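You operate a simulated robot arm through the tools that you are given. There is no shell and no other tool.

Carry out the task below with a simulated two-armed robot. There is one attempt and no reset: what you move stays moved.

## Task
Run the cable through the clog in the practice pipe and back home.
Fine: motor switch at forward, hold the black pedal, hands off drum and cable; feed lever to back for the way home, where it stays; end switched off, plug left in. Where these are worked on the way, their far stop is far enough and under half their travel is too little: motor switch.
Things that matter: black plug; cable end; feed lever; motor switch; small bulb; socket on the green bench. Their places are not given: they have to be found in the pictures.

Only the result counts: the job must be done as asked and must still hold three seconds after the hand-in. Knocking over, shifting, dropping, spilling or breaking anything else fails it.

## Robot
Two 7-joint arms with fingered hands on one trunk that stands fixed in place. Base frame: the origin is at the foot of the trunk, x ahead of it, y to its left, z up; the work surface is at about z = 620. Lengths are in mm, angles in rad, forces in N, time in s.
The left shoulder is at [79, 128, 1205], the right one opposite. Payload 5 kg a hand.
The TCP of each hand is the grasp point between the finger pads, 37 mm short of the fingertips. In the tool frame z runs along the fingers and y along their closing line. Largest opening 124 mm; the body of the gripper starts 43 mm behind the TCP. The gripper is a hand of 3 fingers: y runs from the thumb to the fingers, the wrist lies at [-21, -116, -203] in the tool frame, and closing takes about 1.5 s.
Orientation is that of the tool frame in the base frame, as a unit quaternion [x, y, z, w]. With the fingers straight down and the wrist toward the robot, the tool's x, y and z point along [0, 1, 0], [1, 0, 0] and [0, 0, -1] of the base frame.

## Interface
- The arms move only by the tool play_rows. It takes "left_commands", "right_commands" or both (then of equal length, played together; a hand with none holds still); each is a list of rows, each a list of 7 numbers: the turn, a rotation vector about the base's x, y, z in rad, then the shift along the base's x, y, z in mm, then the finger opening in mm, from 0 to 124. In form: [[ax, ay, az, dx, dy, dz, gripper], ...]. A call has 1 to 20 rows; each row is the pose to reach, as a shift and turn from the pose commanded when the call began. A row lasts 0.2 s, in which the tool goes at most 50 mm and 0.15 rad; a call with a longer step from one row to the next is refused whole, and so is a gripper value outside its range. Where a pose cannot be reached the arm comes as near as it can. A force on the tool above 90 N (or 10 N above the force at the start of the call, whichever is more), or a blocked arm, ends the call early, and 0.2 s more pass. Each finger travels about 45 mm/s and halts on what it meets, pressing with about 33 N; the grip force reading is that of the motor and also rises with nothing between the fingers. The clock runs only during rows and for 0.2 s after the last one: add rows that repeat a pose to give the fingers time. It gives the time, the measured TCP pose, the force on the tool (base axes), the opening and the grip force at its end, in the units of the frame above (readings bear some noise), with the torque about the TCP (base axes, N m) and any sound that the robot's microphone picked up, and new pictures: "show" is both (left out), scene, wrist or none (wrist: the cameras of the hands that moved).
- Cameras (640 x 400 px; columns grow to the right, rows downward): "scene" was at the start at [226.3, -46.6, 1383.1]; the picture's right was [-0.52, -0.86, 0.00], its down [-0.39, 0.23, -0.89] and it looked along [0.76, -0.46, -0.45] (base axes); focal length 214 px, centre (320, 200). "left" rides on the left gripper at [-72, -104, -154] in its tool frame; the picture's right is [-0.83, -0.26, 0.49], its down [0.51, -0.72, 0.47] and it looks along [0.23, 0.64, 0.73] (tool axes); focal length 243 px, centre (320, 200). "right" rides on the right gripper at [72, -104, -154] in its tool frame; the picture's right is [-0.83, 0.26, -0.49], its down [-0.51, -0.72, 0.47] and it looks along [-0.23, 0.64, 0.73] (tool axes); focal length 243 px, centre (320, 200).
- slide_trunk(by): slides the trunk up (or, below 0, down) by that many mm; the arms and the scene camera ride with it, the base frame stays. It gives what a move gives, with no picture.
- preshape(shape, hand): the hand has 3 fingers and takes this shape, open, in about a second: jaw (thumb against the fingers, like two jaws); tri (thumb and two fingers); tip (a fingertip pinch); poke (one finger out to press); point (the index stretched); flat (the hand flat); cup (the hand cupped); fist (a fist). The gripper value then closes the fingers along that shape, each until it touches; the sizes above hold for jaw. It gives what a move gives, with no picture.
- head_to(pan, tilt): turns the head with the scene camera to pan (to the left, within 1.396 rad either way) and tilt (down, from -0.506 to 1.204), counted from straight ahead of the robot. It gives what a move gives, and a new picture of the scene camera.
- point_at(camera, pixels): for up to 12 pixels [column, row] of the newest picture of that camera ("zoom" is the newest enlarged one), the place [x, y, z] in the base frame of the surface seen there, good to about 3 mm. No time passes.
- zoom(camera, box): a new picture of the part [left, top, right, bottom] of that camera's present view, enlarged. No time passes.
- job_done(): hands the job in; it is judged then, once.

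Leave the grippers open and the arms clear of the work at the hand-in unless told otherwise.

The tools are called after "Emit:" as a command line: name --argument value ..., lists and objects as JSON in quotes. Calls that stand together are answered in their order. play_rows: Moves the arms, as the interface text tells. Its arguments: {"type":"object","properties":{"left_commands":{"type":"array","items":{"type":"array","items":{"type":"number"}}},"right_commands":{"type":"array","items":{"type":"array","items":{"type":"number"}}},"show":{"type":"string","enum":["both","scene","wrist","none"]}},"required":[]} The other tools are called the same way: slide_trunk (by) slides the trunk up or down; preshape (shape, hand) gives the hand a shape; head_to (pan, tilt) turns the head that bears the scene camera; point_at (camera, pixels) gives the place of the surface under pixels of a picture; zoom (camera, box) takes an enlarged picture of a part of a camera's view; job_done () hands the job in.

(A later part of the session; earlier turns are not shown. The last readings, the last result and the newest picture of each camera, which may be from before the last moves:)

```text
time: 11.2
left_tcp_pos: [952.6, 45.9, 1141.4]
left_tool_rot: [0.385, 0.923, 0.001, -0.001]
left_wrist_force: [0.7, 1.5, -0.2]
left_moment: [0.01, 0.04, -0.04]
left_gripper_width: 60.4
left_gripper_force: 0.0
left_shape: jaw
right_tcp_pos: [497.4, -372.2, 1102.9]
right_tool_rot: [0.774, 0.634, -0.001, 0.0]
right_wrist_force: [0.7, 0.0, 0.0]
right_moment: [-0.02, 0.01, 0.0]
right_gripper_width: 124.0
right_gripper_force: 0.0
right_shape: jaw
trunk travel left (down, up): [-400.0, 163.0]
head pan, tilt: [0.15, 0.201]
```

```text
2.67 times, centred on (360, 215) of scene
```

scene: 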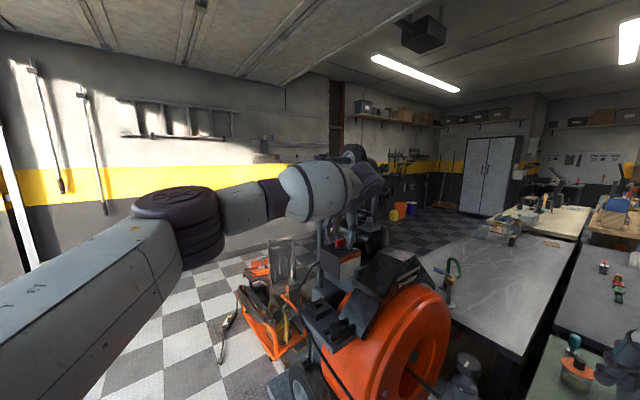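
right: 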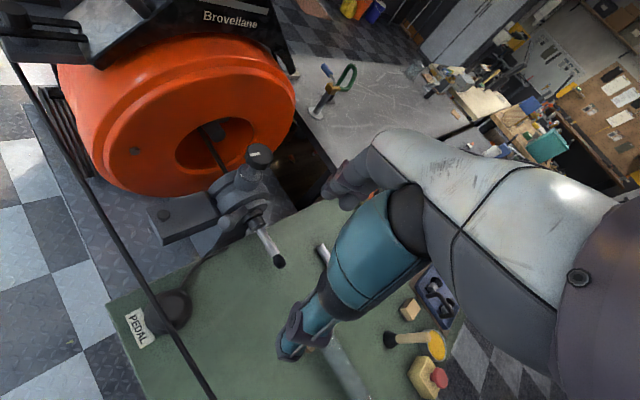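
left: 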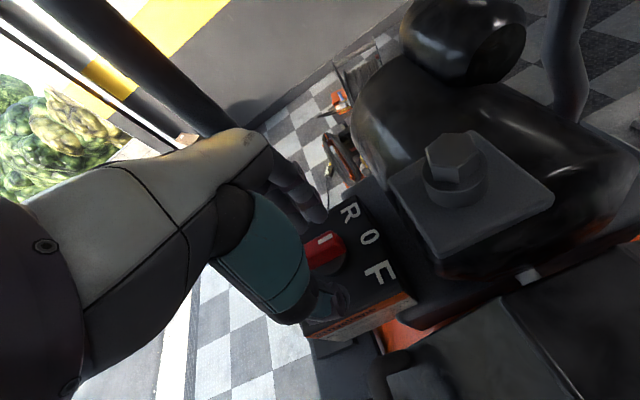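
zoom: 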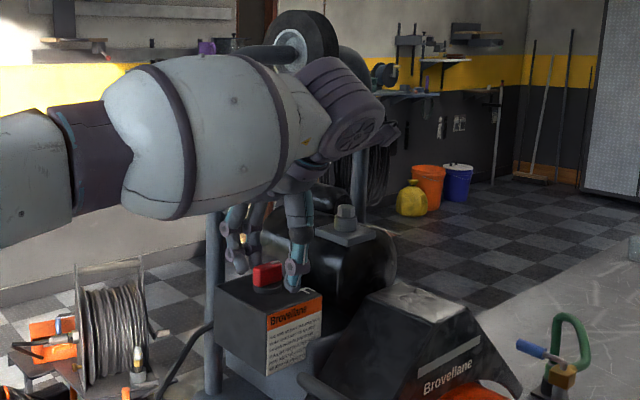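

The thumb and fingers straddle the red knob. I close on it.

Emit:
play_rows --left_commands '[[0, 0, 0, 0, 0, 0, 40], [0, 0, 0, 0, 0, 0, 20], [0, 0, 0, 0, 0, 0, 5], [0, 0, 0, 0, 0, 0, 5], [0, 0, 0, 0, 0, 0, 5], [0, 0, 0, 0, 0, 0, 5]]'

Emit:
zoom --camera "left" --box '[250, 180, 410, 340]'

```text
time: 12.6
left_tcp_pos: [953.9, 46.4, 1141.5]
left_tool_rot: [0.385, 0.923, 0.001, 0.0]
left_wrist_force: [2.9, 2.6, 1.0]
left_moment: [0.19, -0.11, 0.0]
left_gripper_width: 10.9
left_gripper_force: 32.9
left_shape: jaw
right_tcp_pos: [497.9, -371.3, 1103.0]
right_tool_rot: [0.774, 0.633, 0.0, -0.001]
right_wrist_force: [-0.2, 0.3, -0.7]
right_moment: [0.04, -0.01, -0.01]
right_gripper_width: 124.1
right_gripper_force: 0.0
right_shape: jaw
trunk travel left (down, up): [-400.0, 163.0]
head pan, tilt: [0.15, 0.201]
```

scene: 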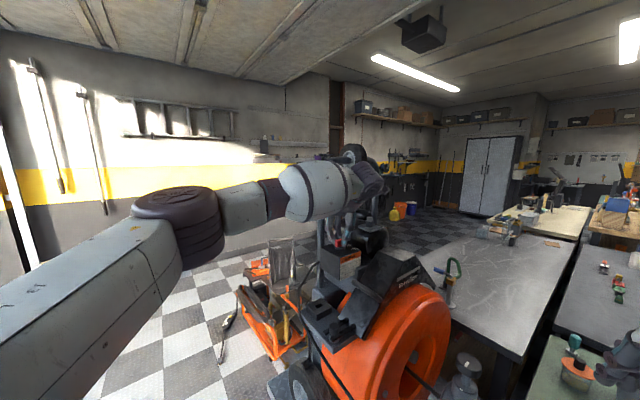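
left: 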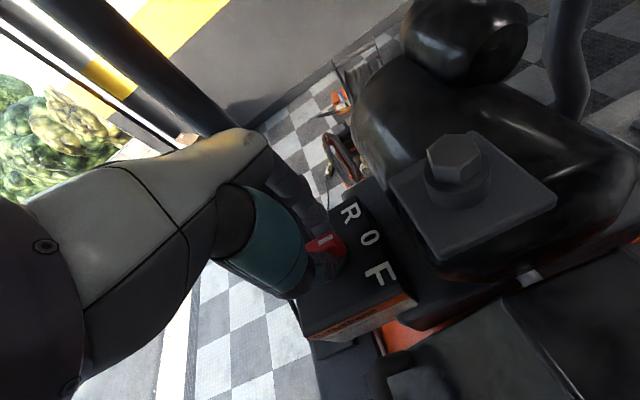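

```text
2.50 times, centred on (330, 260) of left
```

zoom: 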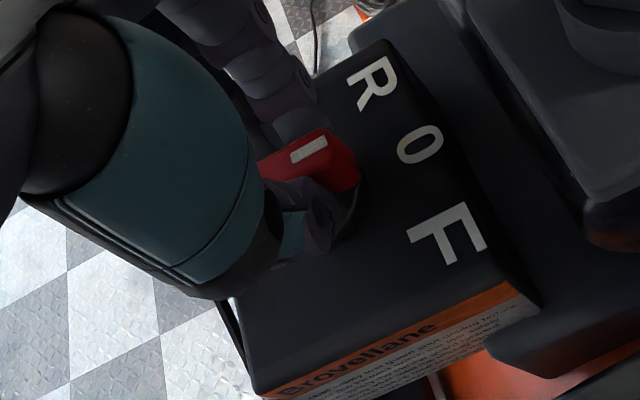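

Grip holds (width 10.9, 33 N). Now I turn clockwise −0.4 rad in small steps and read the torque.

Emit:
play_rows --left_commands '[[0, 0, -0.08, 0, 0, 0, 5], [0, 0, -0.16, 0, 0, 0, 5], [0, 0, -0.24, 0, 0, 0, 5], [0, 0, -0.32, 0, 0, 0, 5], [0, 0, -0.4, 0, 0, 0, 5]]' --show "wrist"

Emit:
zoom --camera "left" --box '[250, 180, 410, 340]'

```text
time: 13.8
left_tcp_pos: [954.2, 45.9, 1142.2]
left_tool_rot: [0.562, 0.827, -0.001, -0.001]
left_wrist_force: [-4.3, 6.8, 0.1]
left_moment: [0.18, 0.07, 0.06]
left_gripper_width: 10.6
left_gripper_force: 33.2
left_shape: jaw
right_tcp_pos: [498.7, -370.0, 1103.0]
right_tool_rot: [0.774, 0.633, 0.0, -0.001]
right_wrist_force: [0.6, -0.4, 0.9]
right_moment: [-0.03, 0.0, -0.01]
right_gripper_width: 123.9
right_gripper_force: 0.0
right_shape: jaw
trunk travel left (down, up): [-400.0, 163.0]
head pan, tilt: [0.15, 0.201]
```

left: 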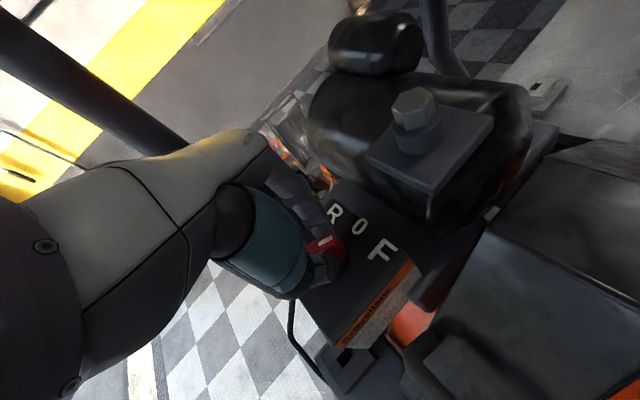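

```text
2.50 times, centred on (330, 260) of left
```

zoom: 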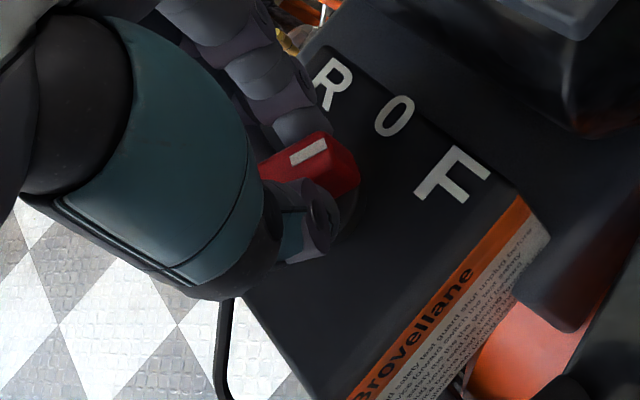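

The knob turns with the hand and no stop is felt yet. Continue −0.3 more.

Emit:
play_rows --left_commands '[[0, 0, -0.08, 0, 0, 0, 5], [0, 0, -0.16, 0, 0, 0, 5], [0, 0, -0.24, 0, 0, 0, 5], [0, 0, -0.3, 0, 0, 0, 5]]' --show "wrist"

Emit:
zoom --camera "left" --box '[250, 180, 410, 340]'

```text
time: 14.8
left_tcp_pos: [954.3, 47.2, 1142.0]
left_tool_rot: [0.678, 0.735, 0.0, 0.0]
left_wrist_force: [-5.7, 7.7, 0.2]
left_moment: [0.19, 0.11, 0.01]
left_gripper_width: 10.4
left_gripper_force: 32.5
left_shape: jaw
right_tcp_pos: [498.4, -371.4, 1103.2]
right_tool_rot: [0.774, 0.633, 0.0, -0.001]
right_wrist_force: [-0.3, 0.4, 0.5]
right_moment: [0.0, 0.0, 0.01]
right_gripper_width: 123.6
right_gripper_force: 0.0
right_shape: jaw
trunk travel left (down, up): [-400.0, 163.0]
head pan, tilt: [0.15, 0.201]
```

left: 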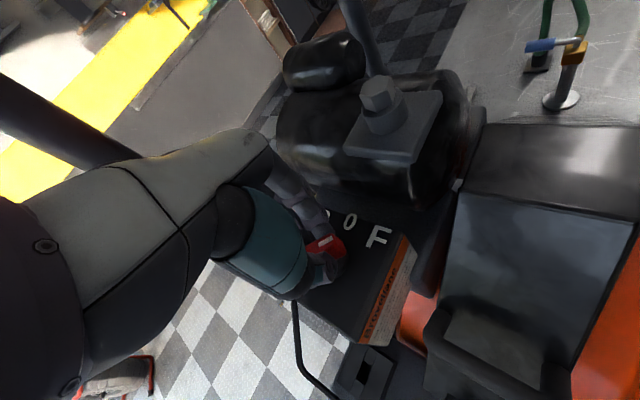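

```text
2.50 times, centred on (330, 260) of left
```

zoom: 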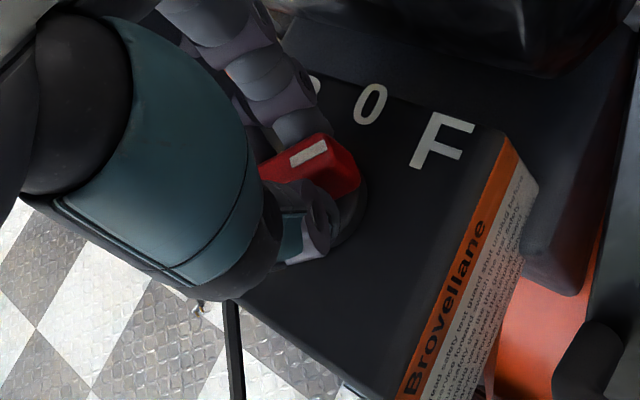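

About 40° turned; pointer nearly at F, still no stop felt. Turning further in small steps to the stop.

Emit:
play_rows --left_commands '[[0, 0, -0.06, 0, 0, 0, 5], [0, 0, -0.12, 0, 0, 0, 5], [0, 0, -0.18, 0, 0, 0, 5]]' --show "wrist"

Emit:
zoom --camera "left" --box '[250, 180, 410, 340]'

```text
time: 15.6
left_tcp_pos: [952.4, 46.7, 1142.0]
left_tool_rot: [0.742, 0.67, -0.001, 0.0]
left_wrist_force: [-8.1, 9.3, -0.3]
left_moment: [0.22, 0.23, 0.11]
left_gripper_width: 10.3
left_gripper_force: 33.4
left_shape: jaw
right_tcp_pos: [498.0, -369.7, 1103.1]
right_tool_rot: [0.774, 0.633, 0.0, 0.0]
right_wrist_force: [-0.5, 0.4, 0.0]
right_moment: [-0.01, -0.02, 0.0]
right_gripper_width: 123.8
right_gripper_force: 0.0
right_shape: jaw
trunk travel left (down, up): [-400.0, 163.0]
head pan, tilt: [0.15, 0.201]
```

left: 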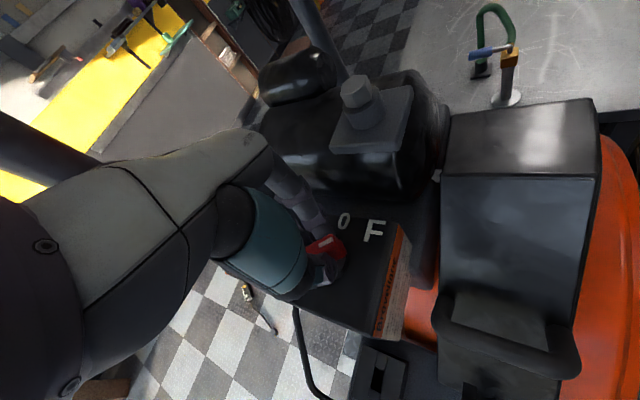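

```text
2.50 times, centred on (330, 260) of left
```

zoom: 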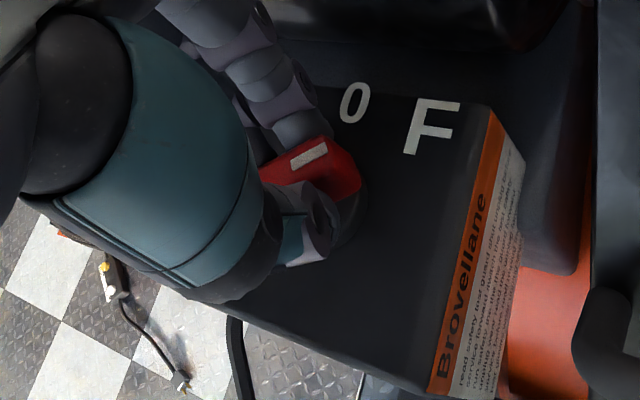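

Still turning with the hand (50° now), moment small. Continue to find the stop.

Emit:
play_rows --left_commands '[[0, 0, -0.06, 0, 0, 0, 5], [0, 0, -0.12, 0, 0, 0, 5], [0, 0, -0.18, 0, 0, 0, 5]]' --show "wrist"

Emit:
zoom --camera "left" --box '[250, 180, 410, 340]'

```text
time: 16.4
left_tcp_pos: [955.8, 48.0, 1141.4]
left_tool_rot: [0.799, 0.601, -0.001, 0.001]
left_wrist_force: [-4.0, 12.9, -0.3]
left_moment: [0.38, 0.12, 0.28]
left_gripper_width: 9.4
left_gripper_force: 32.8
left_shape: jaw
right_tcp_pos: [497.9, -369.6, 1103.6]
right_tool_rot: [0.774, 0.633, -0.001, 0.0]
right_wrist_force: [0.5, 0.9, -0.7]
right_moment: [0.0, -0.02, 0.02]
right_gripper_width: 123.7
right_gripper_force: 0.0
right_shape: jaw
trunk travel left (down, up): [-400.0, 163.0]
head pan, tilt: [0.15, 0.201]
```

left: 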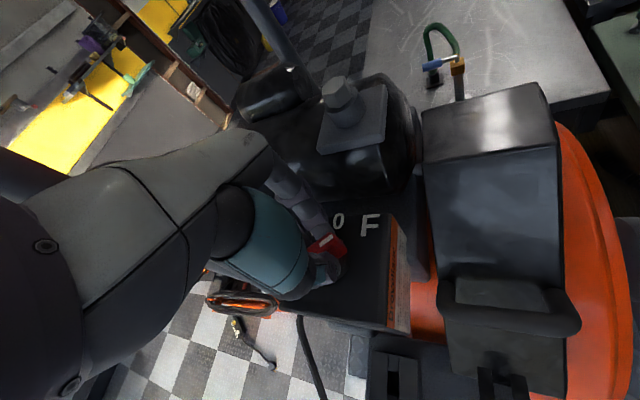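

```text
2.50 times, centred on (330, 260) of left
```

zoom: 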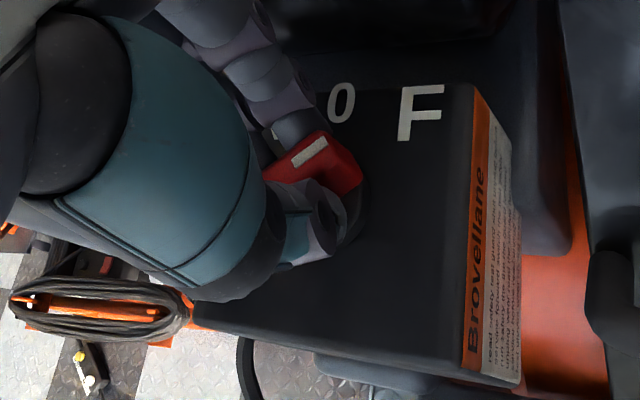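

Torque about z rose to 0.28 and the bar begins to lag the hand: at or near the stop. One more small push, then I open and check.

Emit:
play_rows --left_commands '[[0, 0, -0.06, 0, 0, 0, 5], [0, 0, -0.12, 0, 0, 0, 5]]' --show "none"

Emit:
zoom --camera "left" --box '[250, 180, 410, 340]'

```text
time: 17.0
left_tcp_pos: [954.1, 46.6, 1142.3]
left_tool_rot: [0.833, 0.553, 0.0, 0.0]
left_wrist_force: [1.5, 16.5, -0.8]
left_moment: [0.46, -0.03, 0.4]
left_gripper_width: 10.0
left_gripper_force: 33.1
left_shape: jaw
right_tcp_pos: [499.4, -369.8, 1103.2]
right_tool_rot: [0.774, 0.633, -0.001, 0.0]
right_wrist_force: [-1.1, -0.8, 0.6]
right_moment: [-0.02, 0.04, 0.05]
right_gripper_width: 123.9
right_gripper_force: 0.0
right_shape: jaw
trunk travel left (down, up): [-400.0, 163.0]
head pan, tilt: [0.15, 0.201]
```

```text
2.50 times, centred on (330, 260) of left
```

zoom: 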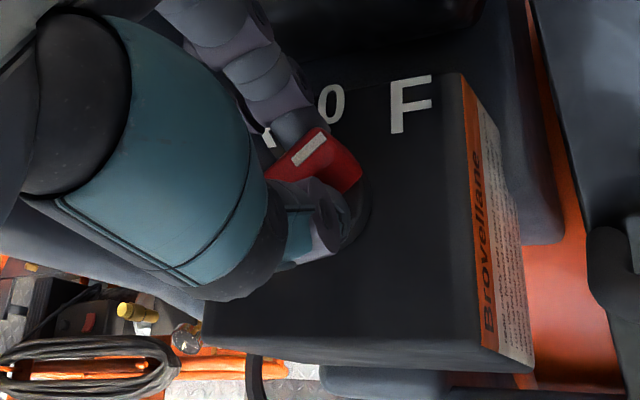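

The torque keeps rising (0.40) while the knob stays: it's at the far stop. I open to 60 and raise the hand a little to see the pointer.

Emit:
play_rows --left_commands '[[0, 0, 0, 0, 0, 0, 30], [0, 0, 0, 0, 0, 0, 60], [0, 0, 0, 0, 0, 0, 60], [0, 0, 0, 0, 0, 25, 60], [0, 0, 0, 0, 0, 60, 60], [0, 0, 0, 0, 0, 100, 60]]' --show "wrist"

Emit:
zoom --camera "left" --box '[320, 200, 440, 320]'

```text
time: 18.4
left_tcp_pos: [954.0, 44.4, 1244.6]
left_tool_rot: [0.834, 0.552, -0.001, -0.001]
left_wrist_force: [-0.2, -0.3, -0.4]
left_moment: [0.03, -0.03, 0.01]
left_gripper_width: 59.7
left_gripper_force: 0.0
left_shape: jaw
right_tcp_pos: [497.8, -372.5, 1102.5]
right_tool_rot: [0.774, 0.634, 0.0, -0.001]
right_wrist_force: [-0.8, -1.0, -0.1]
right_moment: [0.02, 0.0, -0.03]
right_gripper_width: 123.8
right_gripper_force: 0.1
right_shape: jaw
trunk travel left (down, up): [-400.0, 163.0]
head pan, tilt: [0.15, 0.201]
```

left: 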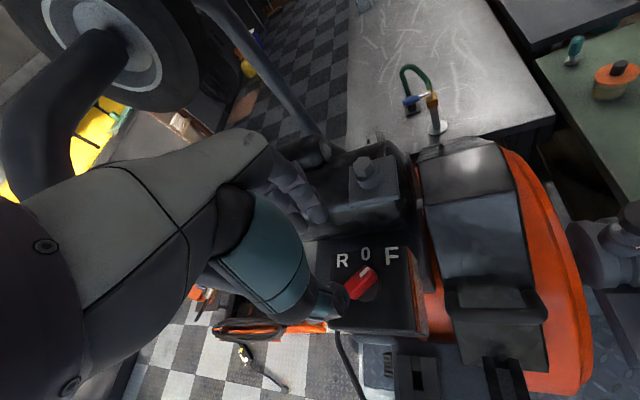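

```text
3.33 times, centred on (380, 260) of left
```

zoom: 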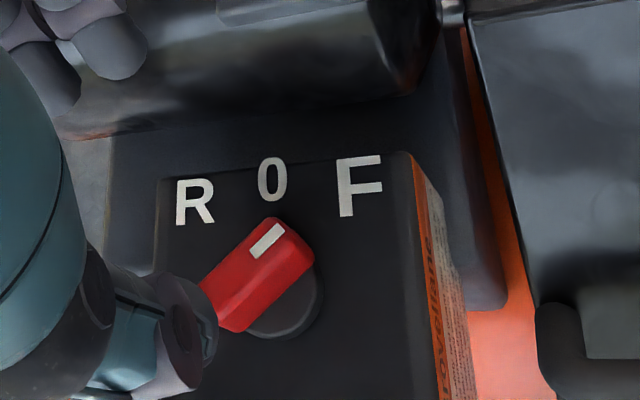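

The pointer is now clearly at F. Next the pedal: I need the positions of the pedal and of the hanging cord near it, so I turn the head back and measure.

Emit:
point_at --camera "left" --pixels '[[372, 270], [351, 289], [361, 280]]'

Emit:
head_to --pan -0.5 --tilt 0.8

Emit:
zoom --camera "scene" --box '[220, 160, 420, 300]'

```text
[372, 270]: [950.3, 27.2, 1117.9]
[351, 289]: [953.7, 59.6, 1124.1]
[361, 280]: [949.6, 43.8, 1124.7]
```

```text
time: 19.4
left_tcp_pos: [954.1, 44.9, 1241.6]
left_tool_rot: [0.833, 0.553, 0.0, 0.0]
left_wrist_force: [-0.1, 0.4, 0.2]
left_moment: [-0.01, 0.03, 0.01]
left_gripper_width: 59.6
left_gripper_force: 0.1
left_shape: jaw
right_tcp_pos: [497.3, -371.4, 1101.6]
right_tool_rot: [0.774, 0.633, 0.0, 0.0]
right_wrist_force: [1.0, -0.1, 0.5]
right_moment: [-0.01, -0.02, 0.01]
right_gripper_width: 123.9
right_gripper_force: 0.0
right_shape: jaw
trunk travel left (down, up): [-400.0, 163.0]
head pan, tilt: [-0.499, 0.799]
```

scene: 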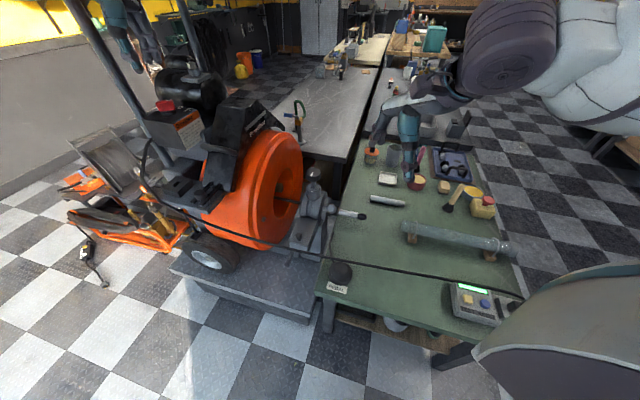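

```text
2.86 times, centred on (320, 230) of scene
```

zoom: 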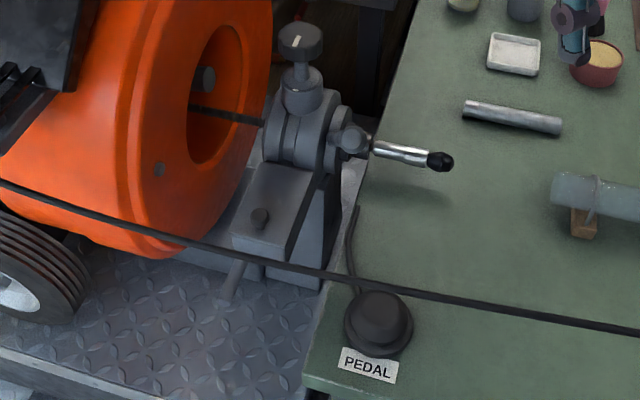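

I'll measure the pedal (dome centre (380,315), edges) and the cord (points along the black line) in this zoom.

Emit:
point_at --camera "zoom" --pixels '[[380, 305], [380, 320], [365, 330], [395, 340], [350, 330], [410, 325], [368, 365], [381, 281], [300, 264], [450, 295], [180, 237], [560, 317]]'

Emit:
zoom --camera "scene" --box '[315, 245, 375, 300]'

```text
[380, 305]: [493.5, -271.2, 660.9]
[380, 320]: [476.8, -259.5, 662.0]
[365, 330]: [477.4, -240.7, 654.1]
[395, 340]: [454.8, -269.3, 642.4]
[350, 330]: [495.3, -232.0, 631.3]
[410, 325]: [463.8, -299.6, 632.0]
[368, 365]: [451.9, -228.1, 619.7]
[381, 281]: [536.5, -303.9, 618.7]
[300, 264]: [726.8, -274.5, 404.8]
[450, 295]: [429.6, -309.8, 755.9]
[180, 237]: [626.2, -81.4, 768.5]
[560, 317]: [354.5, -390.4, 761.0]
```

```text
7.27 times, centred on (345, 272) of scene
```

zoom: 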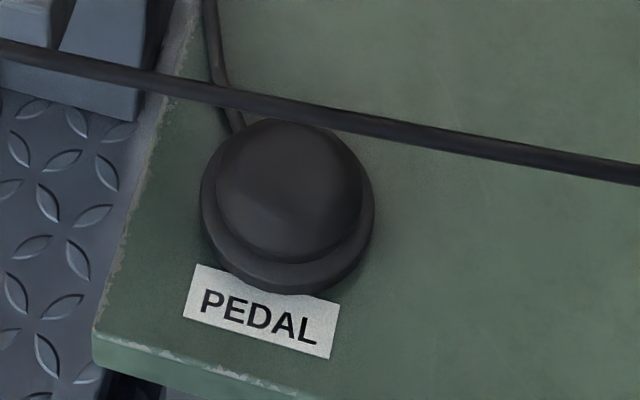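

The cord hangs right above the pedal (about z 757, pedal top 662 at (480,−265)), so I must come in under it from the robot's side with a finger. I'll give the right hand the "poke" shape and look at how it stands.

Emit:
preshape --hand "right" --shape "poke"

Emit:
head_to --pan -0.65 --tilt 0.4

Emit:
zoom --camera "scene" --box '[240, 20, 480, 260]'

Emit:
zoom --camera "right" --box '[180, 100, 480, 400]'

```text
time: 20.3
left_tcp_pos: [955.9, 45.3, 1241.9]
left_tool_rot: [0.833, 0.553, 0.0, 0.0]
left_wrist_force: [0.3, 0.1, 0.1]
left_moment: [0.02, 0.0, -0.03]
left_gripper_width: 59.3
left_gripper_force: 0.1
left_shape: jaw
right_tcp_pos: [498.7, -371.0, 1102.8]
right_tool_rot: [0.774, 0.634, -0.001, -0.001]
right_wrist_force: [-0.2, -0.4, -0.2]
right_moment: [0.02, -0.02, 0.01]
right_gripper_width: 0.0
right_gripper_force: 0.2
right_shape: poke
trunk travel left (down, up): [-400.0, 163.0]
head pan, tilt: [-0.499, 0.799]
```

```text
time: 21.2
left_tcp_pos: [955.4, 44.5, 1241.5]
left_tool_rot: [0.834, 0.552, 0.0, -0.001]
left_wrist_force: [0.0, 0.4, 0.2]
left_moment: [-0.01, -0.01, -0.03]
left_gripper_width: 59.5
left_gripper_force: 0.1
left_shape: jaw
right_tcp_pos: [497.8, -371.2, 1101.8]
right_tool_rot: [0.774, 0.634, 0.0, 0.0]
right_wrist_force: [-0.7, 0.5, -0.1]
right_moment: [0.02, -0.01, -0.02]
right_gripper_width: 0.0
right_gripper_force: 0.0
right_shape: poke
trunk travel left (down, up): [-400.0, 163.0]
head pan, tilt: [-0.649, 0.4]
```

scene: 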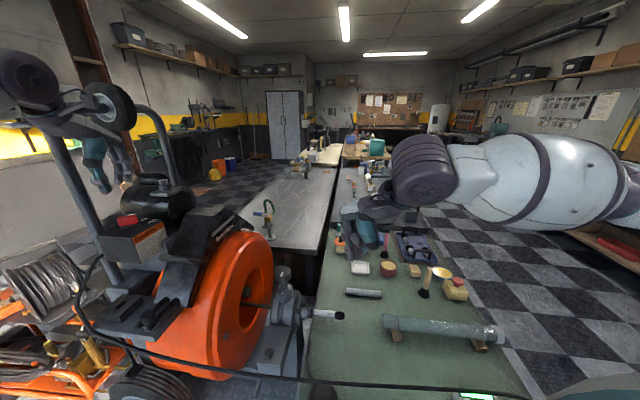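

```text
1.67 times, centred on (360, 140) of scene
```

zoom: 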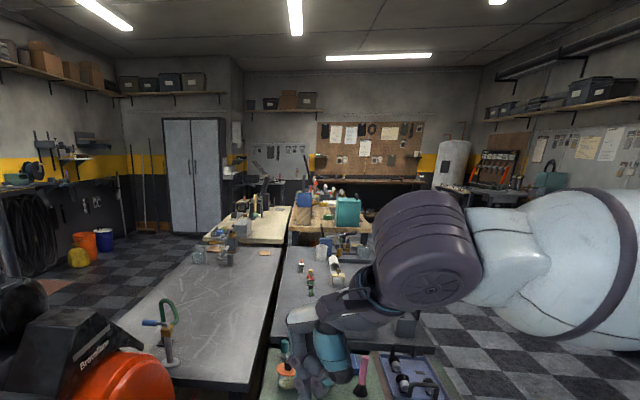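

```text
1.33 times, centred on (330, 250) of right
```

zoom: 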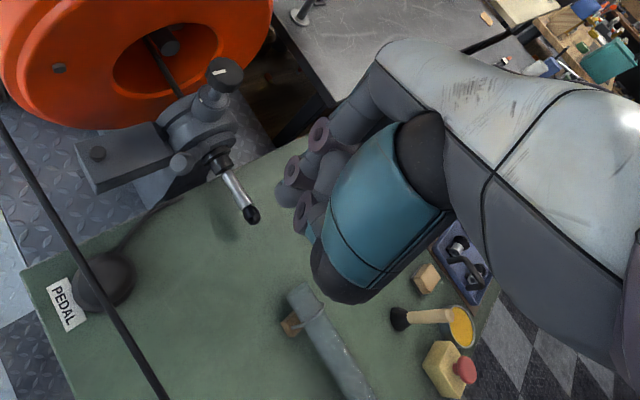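

Emit:
zoom --camera "scene" --box '[310, 150, 450, 270]'

Emit:
point_at --camera "scene" --pixels '[[368, 243], [366, 232], [350, 255], [355, 240], [350, 225], [375, 225], [362, 215], [345, 215]]'

Emit:
point_at --camera "right" --pixels '[[319, 164], [303, 190], [305, 220], [340, 275], [320, 160], [330, 260]]'

```text
3.33 times, centred on (380, 210) of scene
```

zoom: 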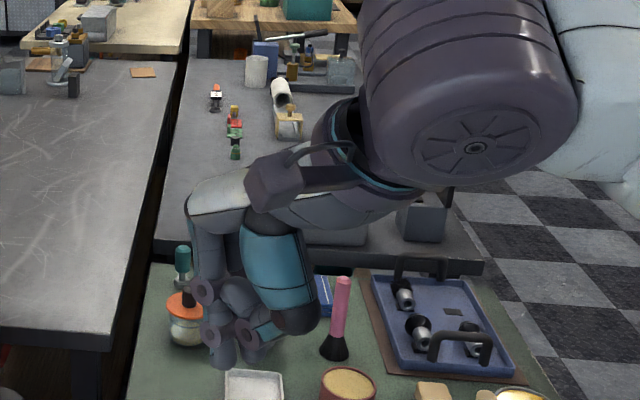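

```text
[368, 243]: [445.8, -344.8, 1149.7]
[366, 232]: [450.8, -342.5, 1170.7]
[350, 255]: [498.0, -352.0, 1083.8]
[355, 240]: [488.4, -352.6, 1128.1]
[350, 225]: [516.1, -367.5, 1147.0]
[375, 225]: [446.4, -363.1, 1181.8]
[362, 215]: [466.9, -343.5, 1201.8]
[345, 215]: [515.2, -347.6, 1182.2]
```

```text
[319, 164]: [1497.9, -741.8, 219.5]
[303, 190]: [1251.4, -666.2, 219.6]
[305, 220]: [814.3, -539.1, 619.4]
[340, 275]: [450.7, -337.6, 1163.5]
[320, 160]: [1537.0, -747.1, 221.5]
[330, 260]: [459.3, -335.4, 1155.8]
```

In "poke" one finger points down along the tool axis with the others curled. Plan: bring the right hand over to the robot's side of the cord, well above it (z≈950), yaw to face across the cord, then pitch the finger forward and slide in under the cord. First the move to about (389,−174,950).

Emit:
play_rows --right_commands '[[0, 0, -0.08, 6, 12, -15, 124], [0, 0, -0.16, 12, 24, -30, 124], [0, 0, -0.24, 18, 36, -45, 124], [0, 0, -0.32, 24, 48, -60, 124], [0, 0, -0.4, 30, 60, -75, 124], [0, 0, -0.45, 35, 70, -88, 124], [0, 0, -0.507, 40, 80, -98, 124], [0, 0, -0.507, 40, 80, -98, 124]]'

```text
time: 23.0
left_tcp_pos: [953.9, 43.6, 1242.3]
left_tool_rot: [0.834, 0.552, 0.001, 0.0]
left_wrist_force: [-0.3, -0.7, -0.3]
left_moment: [-0.01, 0.0, 0.02]
left_gripper_width: 59.3
left_gripper_force: 0.1
left_shape: jaw
right_tcp_pos: [542.6, -292.4, 1002.7]
right_tool_rot: [0.908, 0.418, 0.0, 0.0]
right_wrist_force: [-0.3, 0.4, -0.4]
right_moment: [0.04, -0.01, 0.01]
right_gripper_width: 0.0
right_gripper_force: 0.0
right_shape: poke
right hand out of reach, approached as far as the arm can: row 1, 2, 3, 4, 5
trunk travel left (down, up): [-400.0, 163.0]
head pan, tilt: [-0.649, 0.4]
```

scene: 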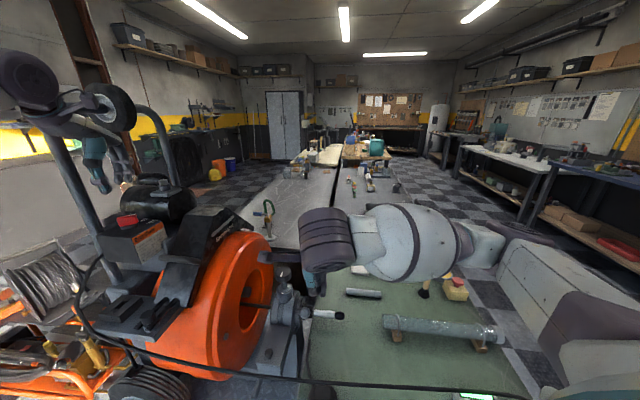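
right: 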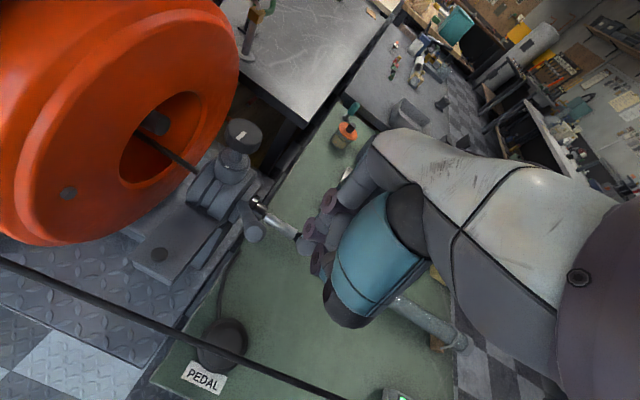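

The pose reference is the actual one: right TCP is now (543,−292,1003), yaw −0.71. Crossing the cord close to the body is tight for the arm at this trunk height, so I'll raise the trunk. First I pull the left hand back from the handle bars.

Emit:
play_rows --left_commands '[[0, 0, 0, -20, 5, 15, 60], [0, 0, 0, -50, 15, 30, 60], [0, 0, 0, -80, 30, 45, 60], [0, 0, 0, -110, 45, 60, 60], [0, 0, 0, -140, 60, 60, 60]]' --show "wrist"

Emit:
slide_trunk --by 150

Emit:
head_to --pan -0.55 --tilt 0.85

```text
time: 24.2
left_tcp_pos: [813.9, 106.8, 1303.8]
left_tool_rot: [0.833, 0.553, 0.0, 0.001]
left_wrist_force: [-1.1, -1.3, 0.1]
left_moment: [-0.03, 0.0, -0.01]
left_gripper_width: 59.5
left_gripper_force: 0.1
left_shape: jaw
right_tcp_pos: [540.6, -292.4, 1002.7]
right_tool_rot: [0.908, 0.419, 0.001, 0.0]
right_wrist_force: [-0.5, 0.2, 0.2]
right_moment: [-0.02, 0.0, 0.0]
right_gripper_width: 0.0
right_gripper_force: 0.0
right_shape: poke
trunk travel left (down, up): [-400.0, 163.0]
head pan, tilt: [-0.649, 0.4]
```

left: 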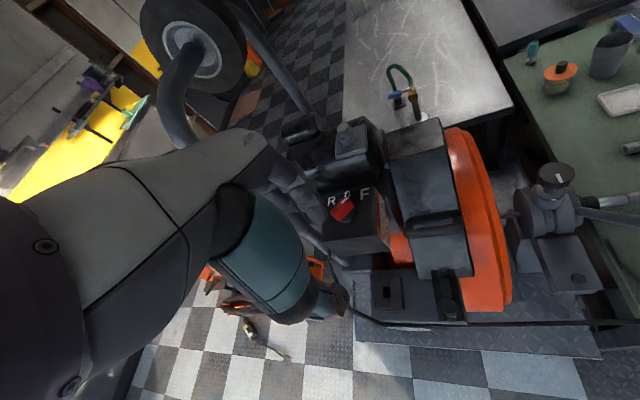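

```text
time: 25.9
left_tcp_pos: [815.1, 105.7, 1448.9]
left_tool_rot: [0.833, 0.553, -0.002, -0.001]
left_wrist_force: [1.0, 0.6, -0.3]
left_moment: [0.01, 0.04, 0.0]
left_gripper_width: 59.8
left_gripper_force: 0.1
left_shape: jaw
right_tcp_pos: [541.5, -292.3, 1149.8]
right_tool_rot: [0.908, 0.419, -0.001, -0.001]
right_wrist_force: [0.0, -0.2, -0.6]
right_moment: [-0.01, -0.01, 0.0]
right_gripper_width: 0.1
right_gripper_force: 0.0
right_shape: poke
trunk travel left (down, up): [-550.0, 13.0]
head pan, tilt: [-0.649, 0.4]
```

```text
time: 26.8
left_tcp_pos: [814.1, 105.0, 1452.9]
left_tool_rot: [0.833, 0.553, 0.0, 0.0]
left_wrist_force: [-0.1, -0.1, 0.9]
left_moment: [-0.01, 0.01, 0.01]
left_gripper_width: 59.5
left_gripper_force: 0.1
left_shape: jaw
right_tcp_pos: [543.1, -292.8, 1153.4]
right_tool_rot: [0.908, 0.419, 0.0, 0.001]
right_wrist_force: [0.0, 0.0, -0.2]
right_moment: [-0.01, 0.0, -0.02]
right_gripper_width: 0.0
right_gripper_force: 0.1
right_shape: poke
trunk travel left (down, up): [-550.0, 13.0]
head pan, tilt: [-0.55, 0.85]
```

scene: 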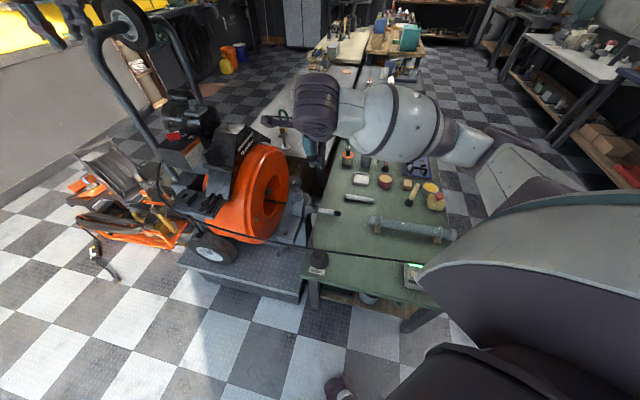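

Trunk is up 150. Now the right hand goes over the cord to the robot's side, to about (400,−185,900).

Emit:
play_rows --right_commands '[[0, 0, 0, -20, 15, -32, 124], [0, 0, 0, -40, 30, -64, 124], [0, 0, 0, -60, 45, -96, 124], [0, 0, 0, -80, 60, -128, 124], [0, 0, 0, -100, 75, -160, 124], [0, 0, 0, -120, 90, -192, 124], [0, 0, 0, -135, 102, -224, 124], [0, 0, 0, -143, 108, -253, 124], [0, 0, 0, -143, 108, -253, 124]]'

```text
time: 28.8
left_tcp_pos: [813.1, 104.8, 1453.3]
left_tool_rot: [0.833, 0.553, 0.0, 0.0]
left_wrist_force: [-0.6, -0.4, 0.1]
left_moment: [0.05, -0.01, -0.02]
left_gripper_width: 59.3
left_gripper_force: 0.1
left_shape: jaw
right_tcp_pos: [398.6, -185.5, 899.1]
right_tool_rot: [0.908, 0.419, 0.001, 0.002]
right_wrist_force: [-0.2, 0.4, 0.3]
right_moment: [0.06, -0.04, 0.01]
right_gripper_width: 0.1
right_gripper_force: 0.0
right_shape: poke
trunk travel left (down, up): [-550.0, 13.0]
head pan, tilt: [-0.55, 0.85]
```

scene: 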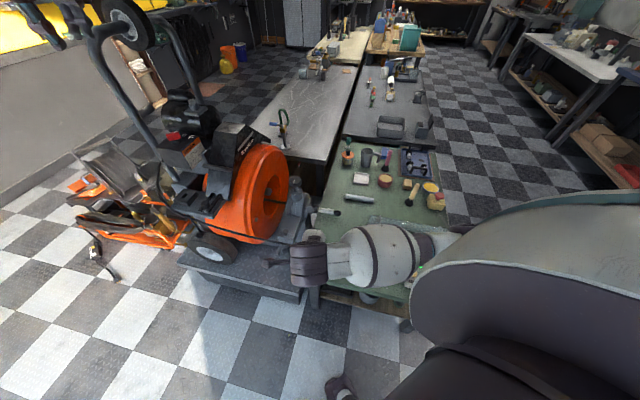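
right: 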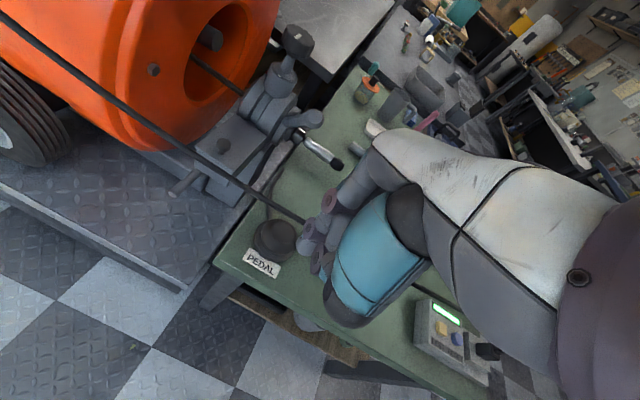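

The hand is on the robot side of the cord. I'll check where the forearm and elbow are with respect to the cord, and re-measure pedal and cord from this right camera.

Emit:
point_at --camera "scene" --pixels '[[308, 262], [340, 262], [380, 255], [430, 245], [380, 285], [445, 225]]'

Emit:
point_at --camera "right" --pixels '[[275, 237], [268, 230], [282, 245], [260, 245], [290, 230], [260, 188], [230, 168], [285, 204], [200, 150], [262, 262], [305, 225], [322, 260]]'

Emit:
zoom --camera "right" --box '[220, 160, 380, 340]'

```text
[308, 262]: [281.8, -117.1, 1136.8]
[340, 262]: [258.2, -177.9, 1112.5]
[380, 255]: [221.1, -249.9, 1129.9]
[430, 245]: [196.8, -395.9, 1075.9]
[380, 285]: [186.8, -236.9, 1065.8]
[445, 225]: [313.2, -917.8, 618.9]
```

```text
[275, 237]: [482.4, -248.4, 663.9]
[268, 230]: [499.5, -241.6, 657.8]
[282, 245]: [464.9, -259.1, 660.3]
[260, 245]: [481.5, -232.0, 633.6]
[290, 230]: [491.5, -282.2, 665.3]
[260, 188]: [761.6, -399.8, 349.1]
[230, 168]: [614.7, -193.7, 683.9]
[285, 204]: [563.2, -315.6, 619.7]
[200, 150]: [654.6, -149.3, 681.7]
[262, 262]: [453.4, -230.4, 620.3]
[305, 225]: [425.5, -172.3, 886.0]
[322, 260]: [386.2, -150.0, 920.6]
```

```text
2.22 times, centred on (300, 250) of right
```

zoom: 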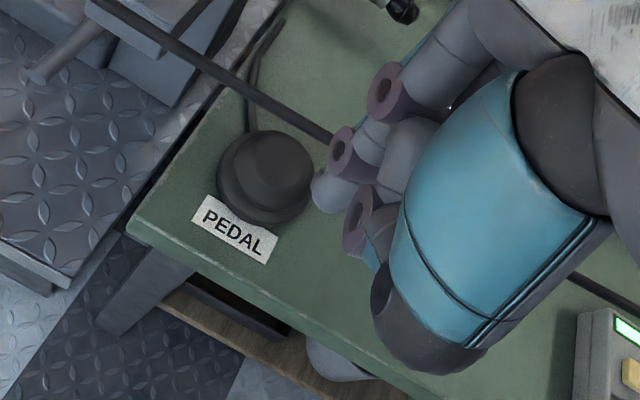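

I'll verify the cord's line precisely in this zoom, and the pedal dome.

Emit:
point_at --camera "zoom" --pixels '[[230, 81], [231, 84], [280, 110], [281, 113], [180, 50], [181, 53], [315, 132], [595, 292], [592, 287], [270, 165], [255, 150], [290, 180]]'

Emit:
zoom --camera "right" --box '[240, 160, 320, 260]'

```text
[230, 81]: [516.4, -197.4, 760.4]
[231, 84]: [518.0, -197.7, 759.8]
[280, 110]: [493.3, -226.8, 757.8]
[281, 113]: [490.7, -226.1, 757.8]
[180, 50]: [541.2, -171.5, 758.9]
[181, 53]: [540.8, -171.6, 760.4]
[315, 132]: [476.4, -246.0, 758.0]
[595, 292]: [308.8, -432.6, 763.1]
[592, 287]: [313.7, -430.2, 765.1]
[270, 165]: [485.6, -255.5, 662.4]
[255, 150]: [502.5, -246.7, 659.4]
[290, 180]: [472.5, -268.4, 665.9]
```

```text
4.00 times, centred on (280, 210) of right
```

zoom: 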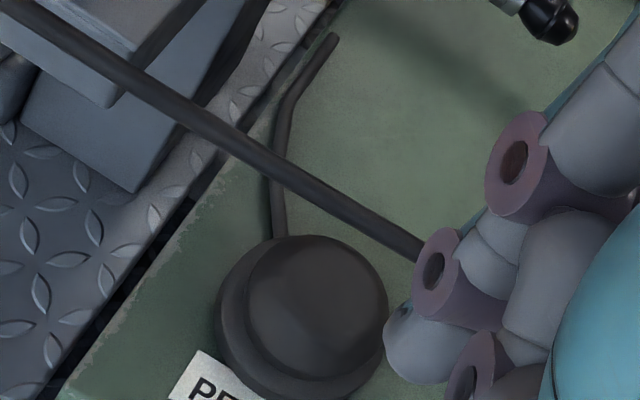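

The cord passes at z≈758 through (476,−246) along (−0.66,−0.75); pedal dome centre ≈(484,−259), top ≈664. Now I pitch the hand 45° forward (finger pointing across and down) while lowering to z≈820, still clear of the cord.

Emit:
play_rows --right_commands '[[-0.073, -0.085, 0, 0, 0, -10, 124], [-0.146, -0.171, 0, 0, 0, -20, 124], [-0.219, -0.256, 0, 0, 0, -30, 124], [-0.291, -0.341, 0, 0, 0, -40, 124], [-0.364, -0.426, 0, 0, 0, -55, 124], [-0.437, -0.512, 0, 0, 0, -70, 124], [-0.51, -0.597, 0, 0, 0, -80, 124], [-0.51, -0.597, 0, 0, 0, -80, 124]]'

```text
time: 30.6
left_tcp_pos: [813.7, 104.2, 1452.1]
left_tool_rot: [0.833, 0.553, 0.001, 0.0]
left_wrist_force: [0.3, 0.5, 0.9]
left_moment: [-0.01, 0.01, -0.01]
left_gripper_width: 59.5
left_gripper_force: 0.0
left_shape: jaw
right_tcp_pos: [400.2, -183.7, 819.4]
right_tool_rot: [0.839, 0.386, 0.16, 0.348]
right_wrist_force: [0.1, 0.4, -0.8]
right_moment: [0.03, 0.03, -0.02]
right_gripper_width: 0.0
right_gripper_force: 0.0
right_shape: poke
trunk travel left (down, up): [-550.0, 13.0]
head pan, tilt: [-0.55, 0.85]
```

scene: 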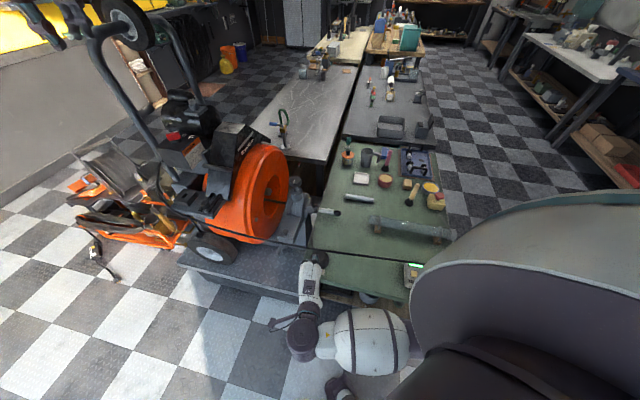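
right: 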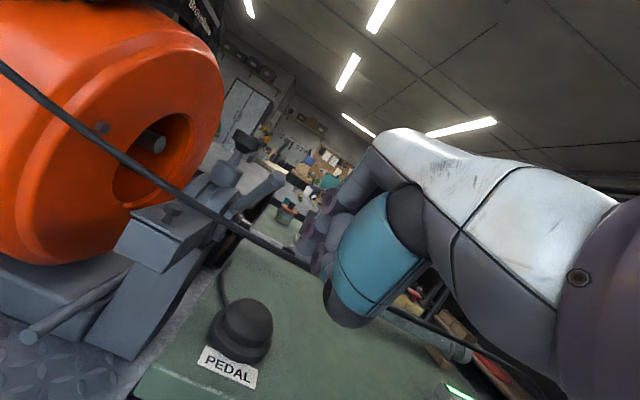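

The hand is pitched as wanted (tool z = (0.54,−0.46,−0.71)). Now straight down to TCP z≈703 (tip ≈677), still on the robot's side of the cord and beyond the bench edge.

Emit:
play_rows --right_commands '[[0, 0, 0, 0, 0, -25, 124], [0, 0, 0, 0, 0, -50, 124], [0, 0, 0, 0, 0, -75, 124], [0, 0, 0, 0, 0, -100, 124], [0, 0, 0, 0, 0, -116, 124]]'

Emit:
zoom --camera "right" --box '[180, 140, 420, 340]'

Emit:
zoom --camera "scene" --box '[250, 180, 430, 360]'

```text
time: 31.8
left_tcp_pos: [814.4, 106.1, 1454.2]
left_tool_rot: [0.833, 0.553, 0.0, 0.0]
left_wrist_force: [0.4, 0.1, 0.5]
left_moment: [0.0, -0.05, 0.03]
left_gripper_width: 59.7
left_gripper_force: 0.1
left_shape: jaw
right_tcp_pos: [399.3, -184.3, 703.4]
right_tool_rot: [0.839, 0.387, 0.161, 0.347]
right_wrist_force: [0.4, -0.7, 0.5]
right_moment: [0.0, -0.01, -0.02]
right_gripper_width: 0.2
right_gripper_force: 0.1
right_shape: poke
trunk travel left (down, up): [-550.0, 13.0]
head pan, tilt: [-0.55, 0.85]
```

scene: 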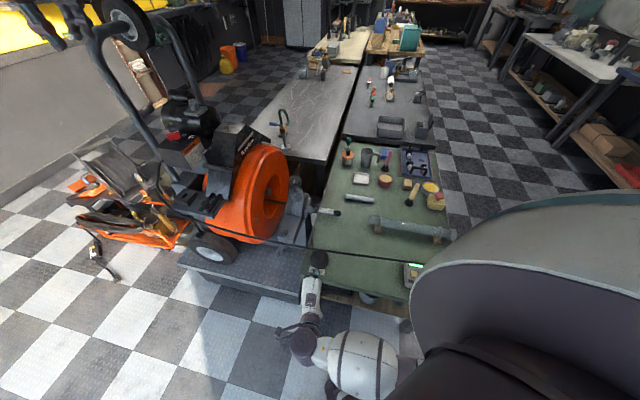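
right: 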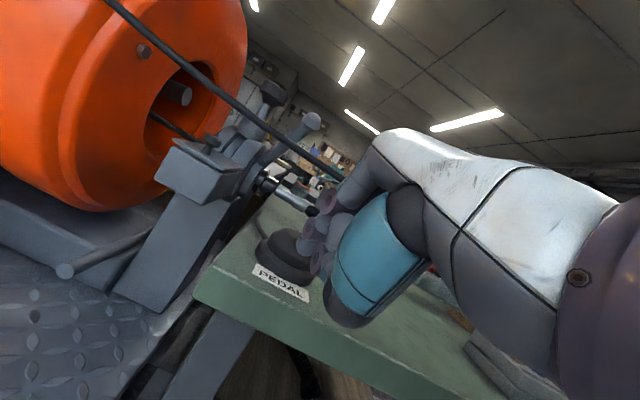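

```text
2.00 times, centred on (300, 240) of right
```

zoom: 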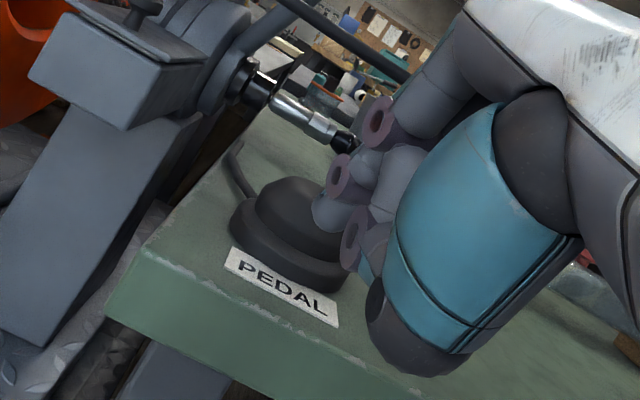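

```text
2.22 times, centred on (340, 270) of scene
```

zoom: 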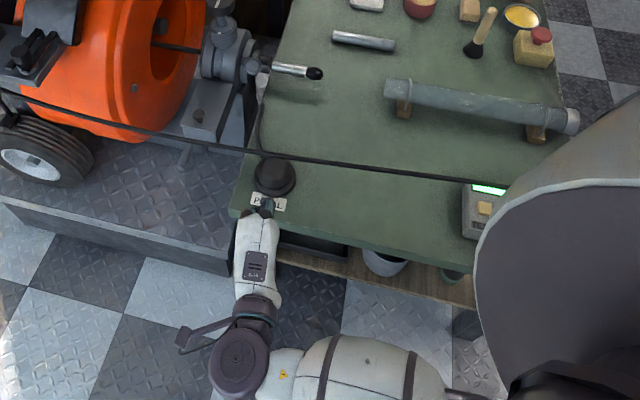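

The finger points at the pedal under the cord. Before sliding in I measure the hand's top surface heights near the knuckles.

Emit:
point_at --camera "zoom" --pixels '[[266, 207], [262, 214], [250, 218], [270, 220], [258, 228], [258, 240], [272, 176], [275, 162], [262, 158], [256, 262]]'

Emit:
zoom --camera "scene" --box '[295, 235, 345, 285]'

```text
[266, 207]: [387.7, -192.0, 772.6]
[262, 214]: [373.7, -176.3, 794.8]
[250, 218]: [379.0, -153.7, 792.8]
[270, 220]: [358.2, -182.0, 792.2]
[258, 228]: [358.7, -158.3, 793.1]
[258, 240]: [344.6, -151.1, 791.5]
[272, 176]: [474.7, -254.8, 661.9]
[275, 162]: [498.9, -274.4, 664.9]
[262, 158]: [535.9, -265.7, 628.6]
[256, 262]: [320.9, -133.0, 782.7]
```

```text
8.00 times, centred on (320, 260) of scene
```

zoom: 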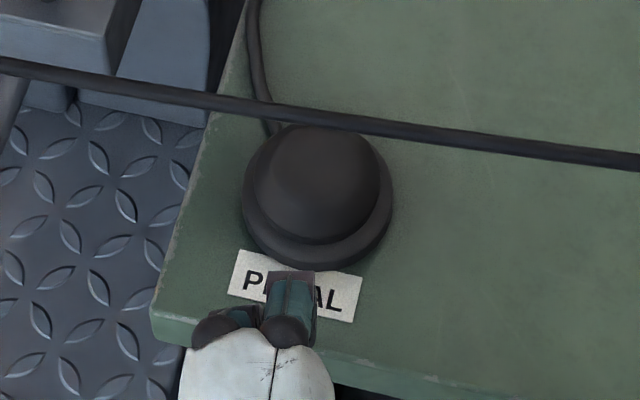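

The knuckles stand higher than I assumed (z≈772–795). I'll measure the foremost finger parts in this tighter zoom.

Emit:
point_at --camera "zoom" --pixels '[[292, 275], [280, 280], [305, 285], [290, 295], [290, 325], [310, 275], [300, 310], [222, 325], [250, 312], [260, 360], [300, 350], [210, 330]]'

Emit:
point_at --camera "right" --pixels '[[331, 199], [317, 225], [325, 240], [310, 240], [306, 245], [345, 190], [370, 165], [385, 140]]'

```text
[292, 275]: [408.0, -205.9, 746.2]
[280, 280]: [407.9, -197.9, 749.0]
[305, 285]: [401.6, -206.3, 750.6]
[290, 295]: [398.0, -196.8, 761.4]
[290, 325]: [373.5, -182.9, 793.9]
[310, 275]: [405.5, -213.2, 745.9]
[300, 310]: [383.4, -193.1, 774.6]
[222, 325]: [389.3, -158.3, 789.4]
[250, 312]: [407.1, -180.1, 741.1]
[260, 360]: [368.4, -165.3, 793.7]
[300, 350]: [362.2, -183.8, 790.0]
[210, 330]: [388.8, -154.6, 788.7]
```

```text
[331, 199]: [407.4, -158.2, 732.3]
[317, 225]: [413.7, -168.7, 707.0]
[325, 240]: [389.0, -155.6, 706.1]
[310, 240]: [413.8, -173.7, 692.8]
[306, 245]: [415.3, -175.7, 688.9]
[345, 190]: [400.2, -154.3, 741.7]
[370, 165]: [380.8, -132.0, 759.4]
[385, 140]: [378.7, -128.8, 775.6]
```

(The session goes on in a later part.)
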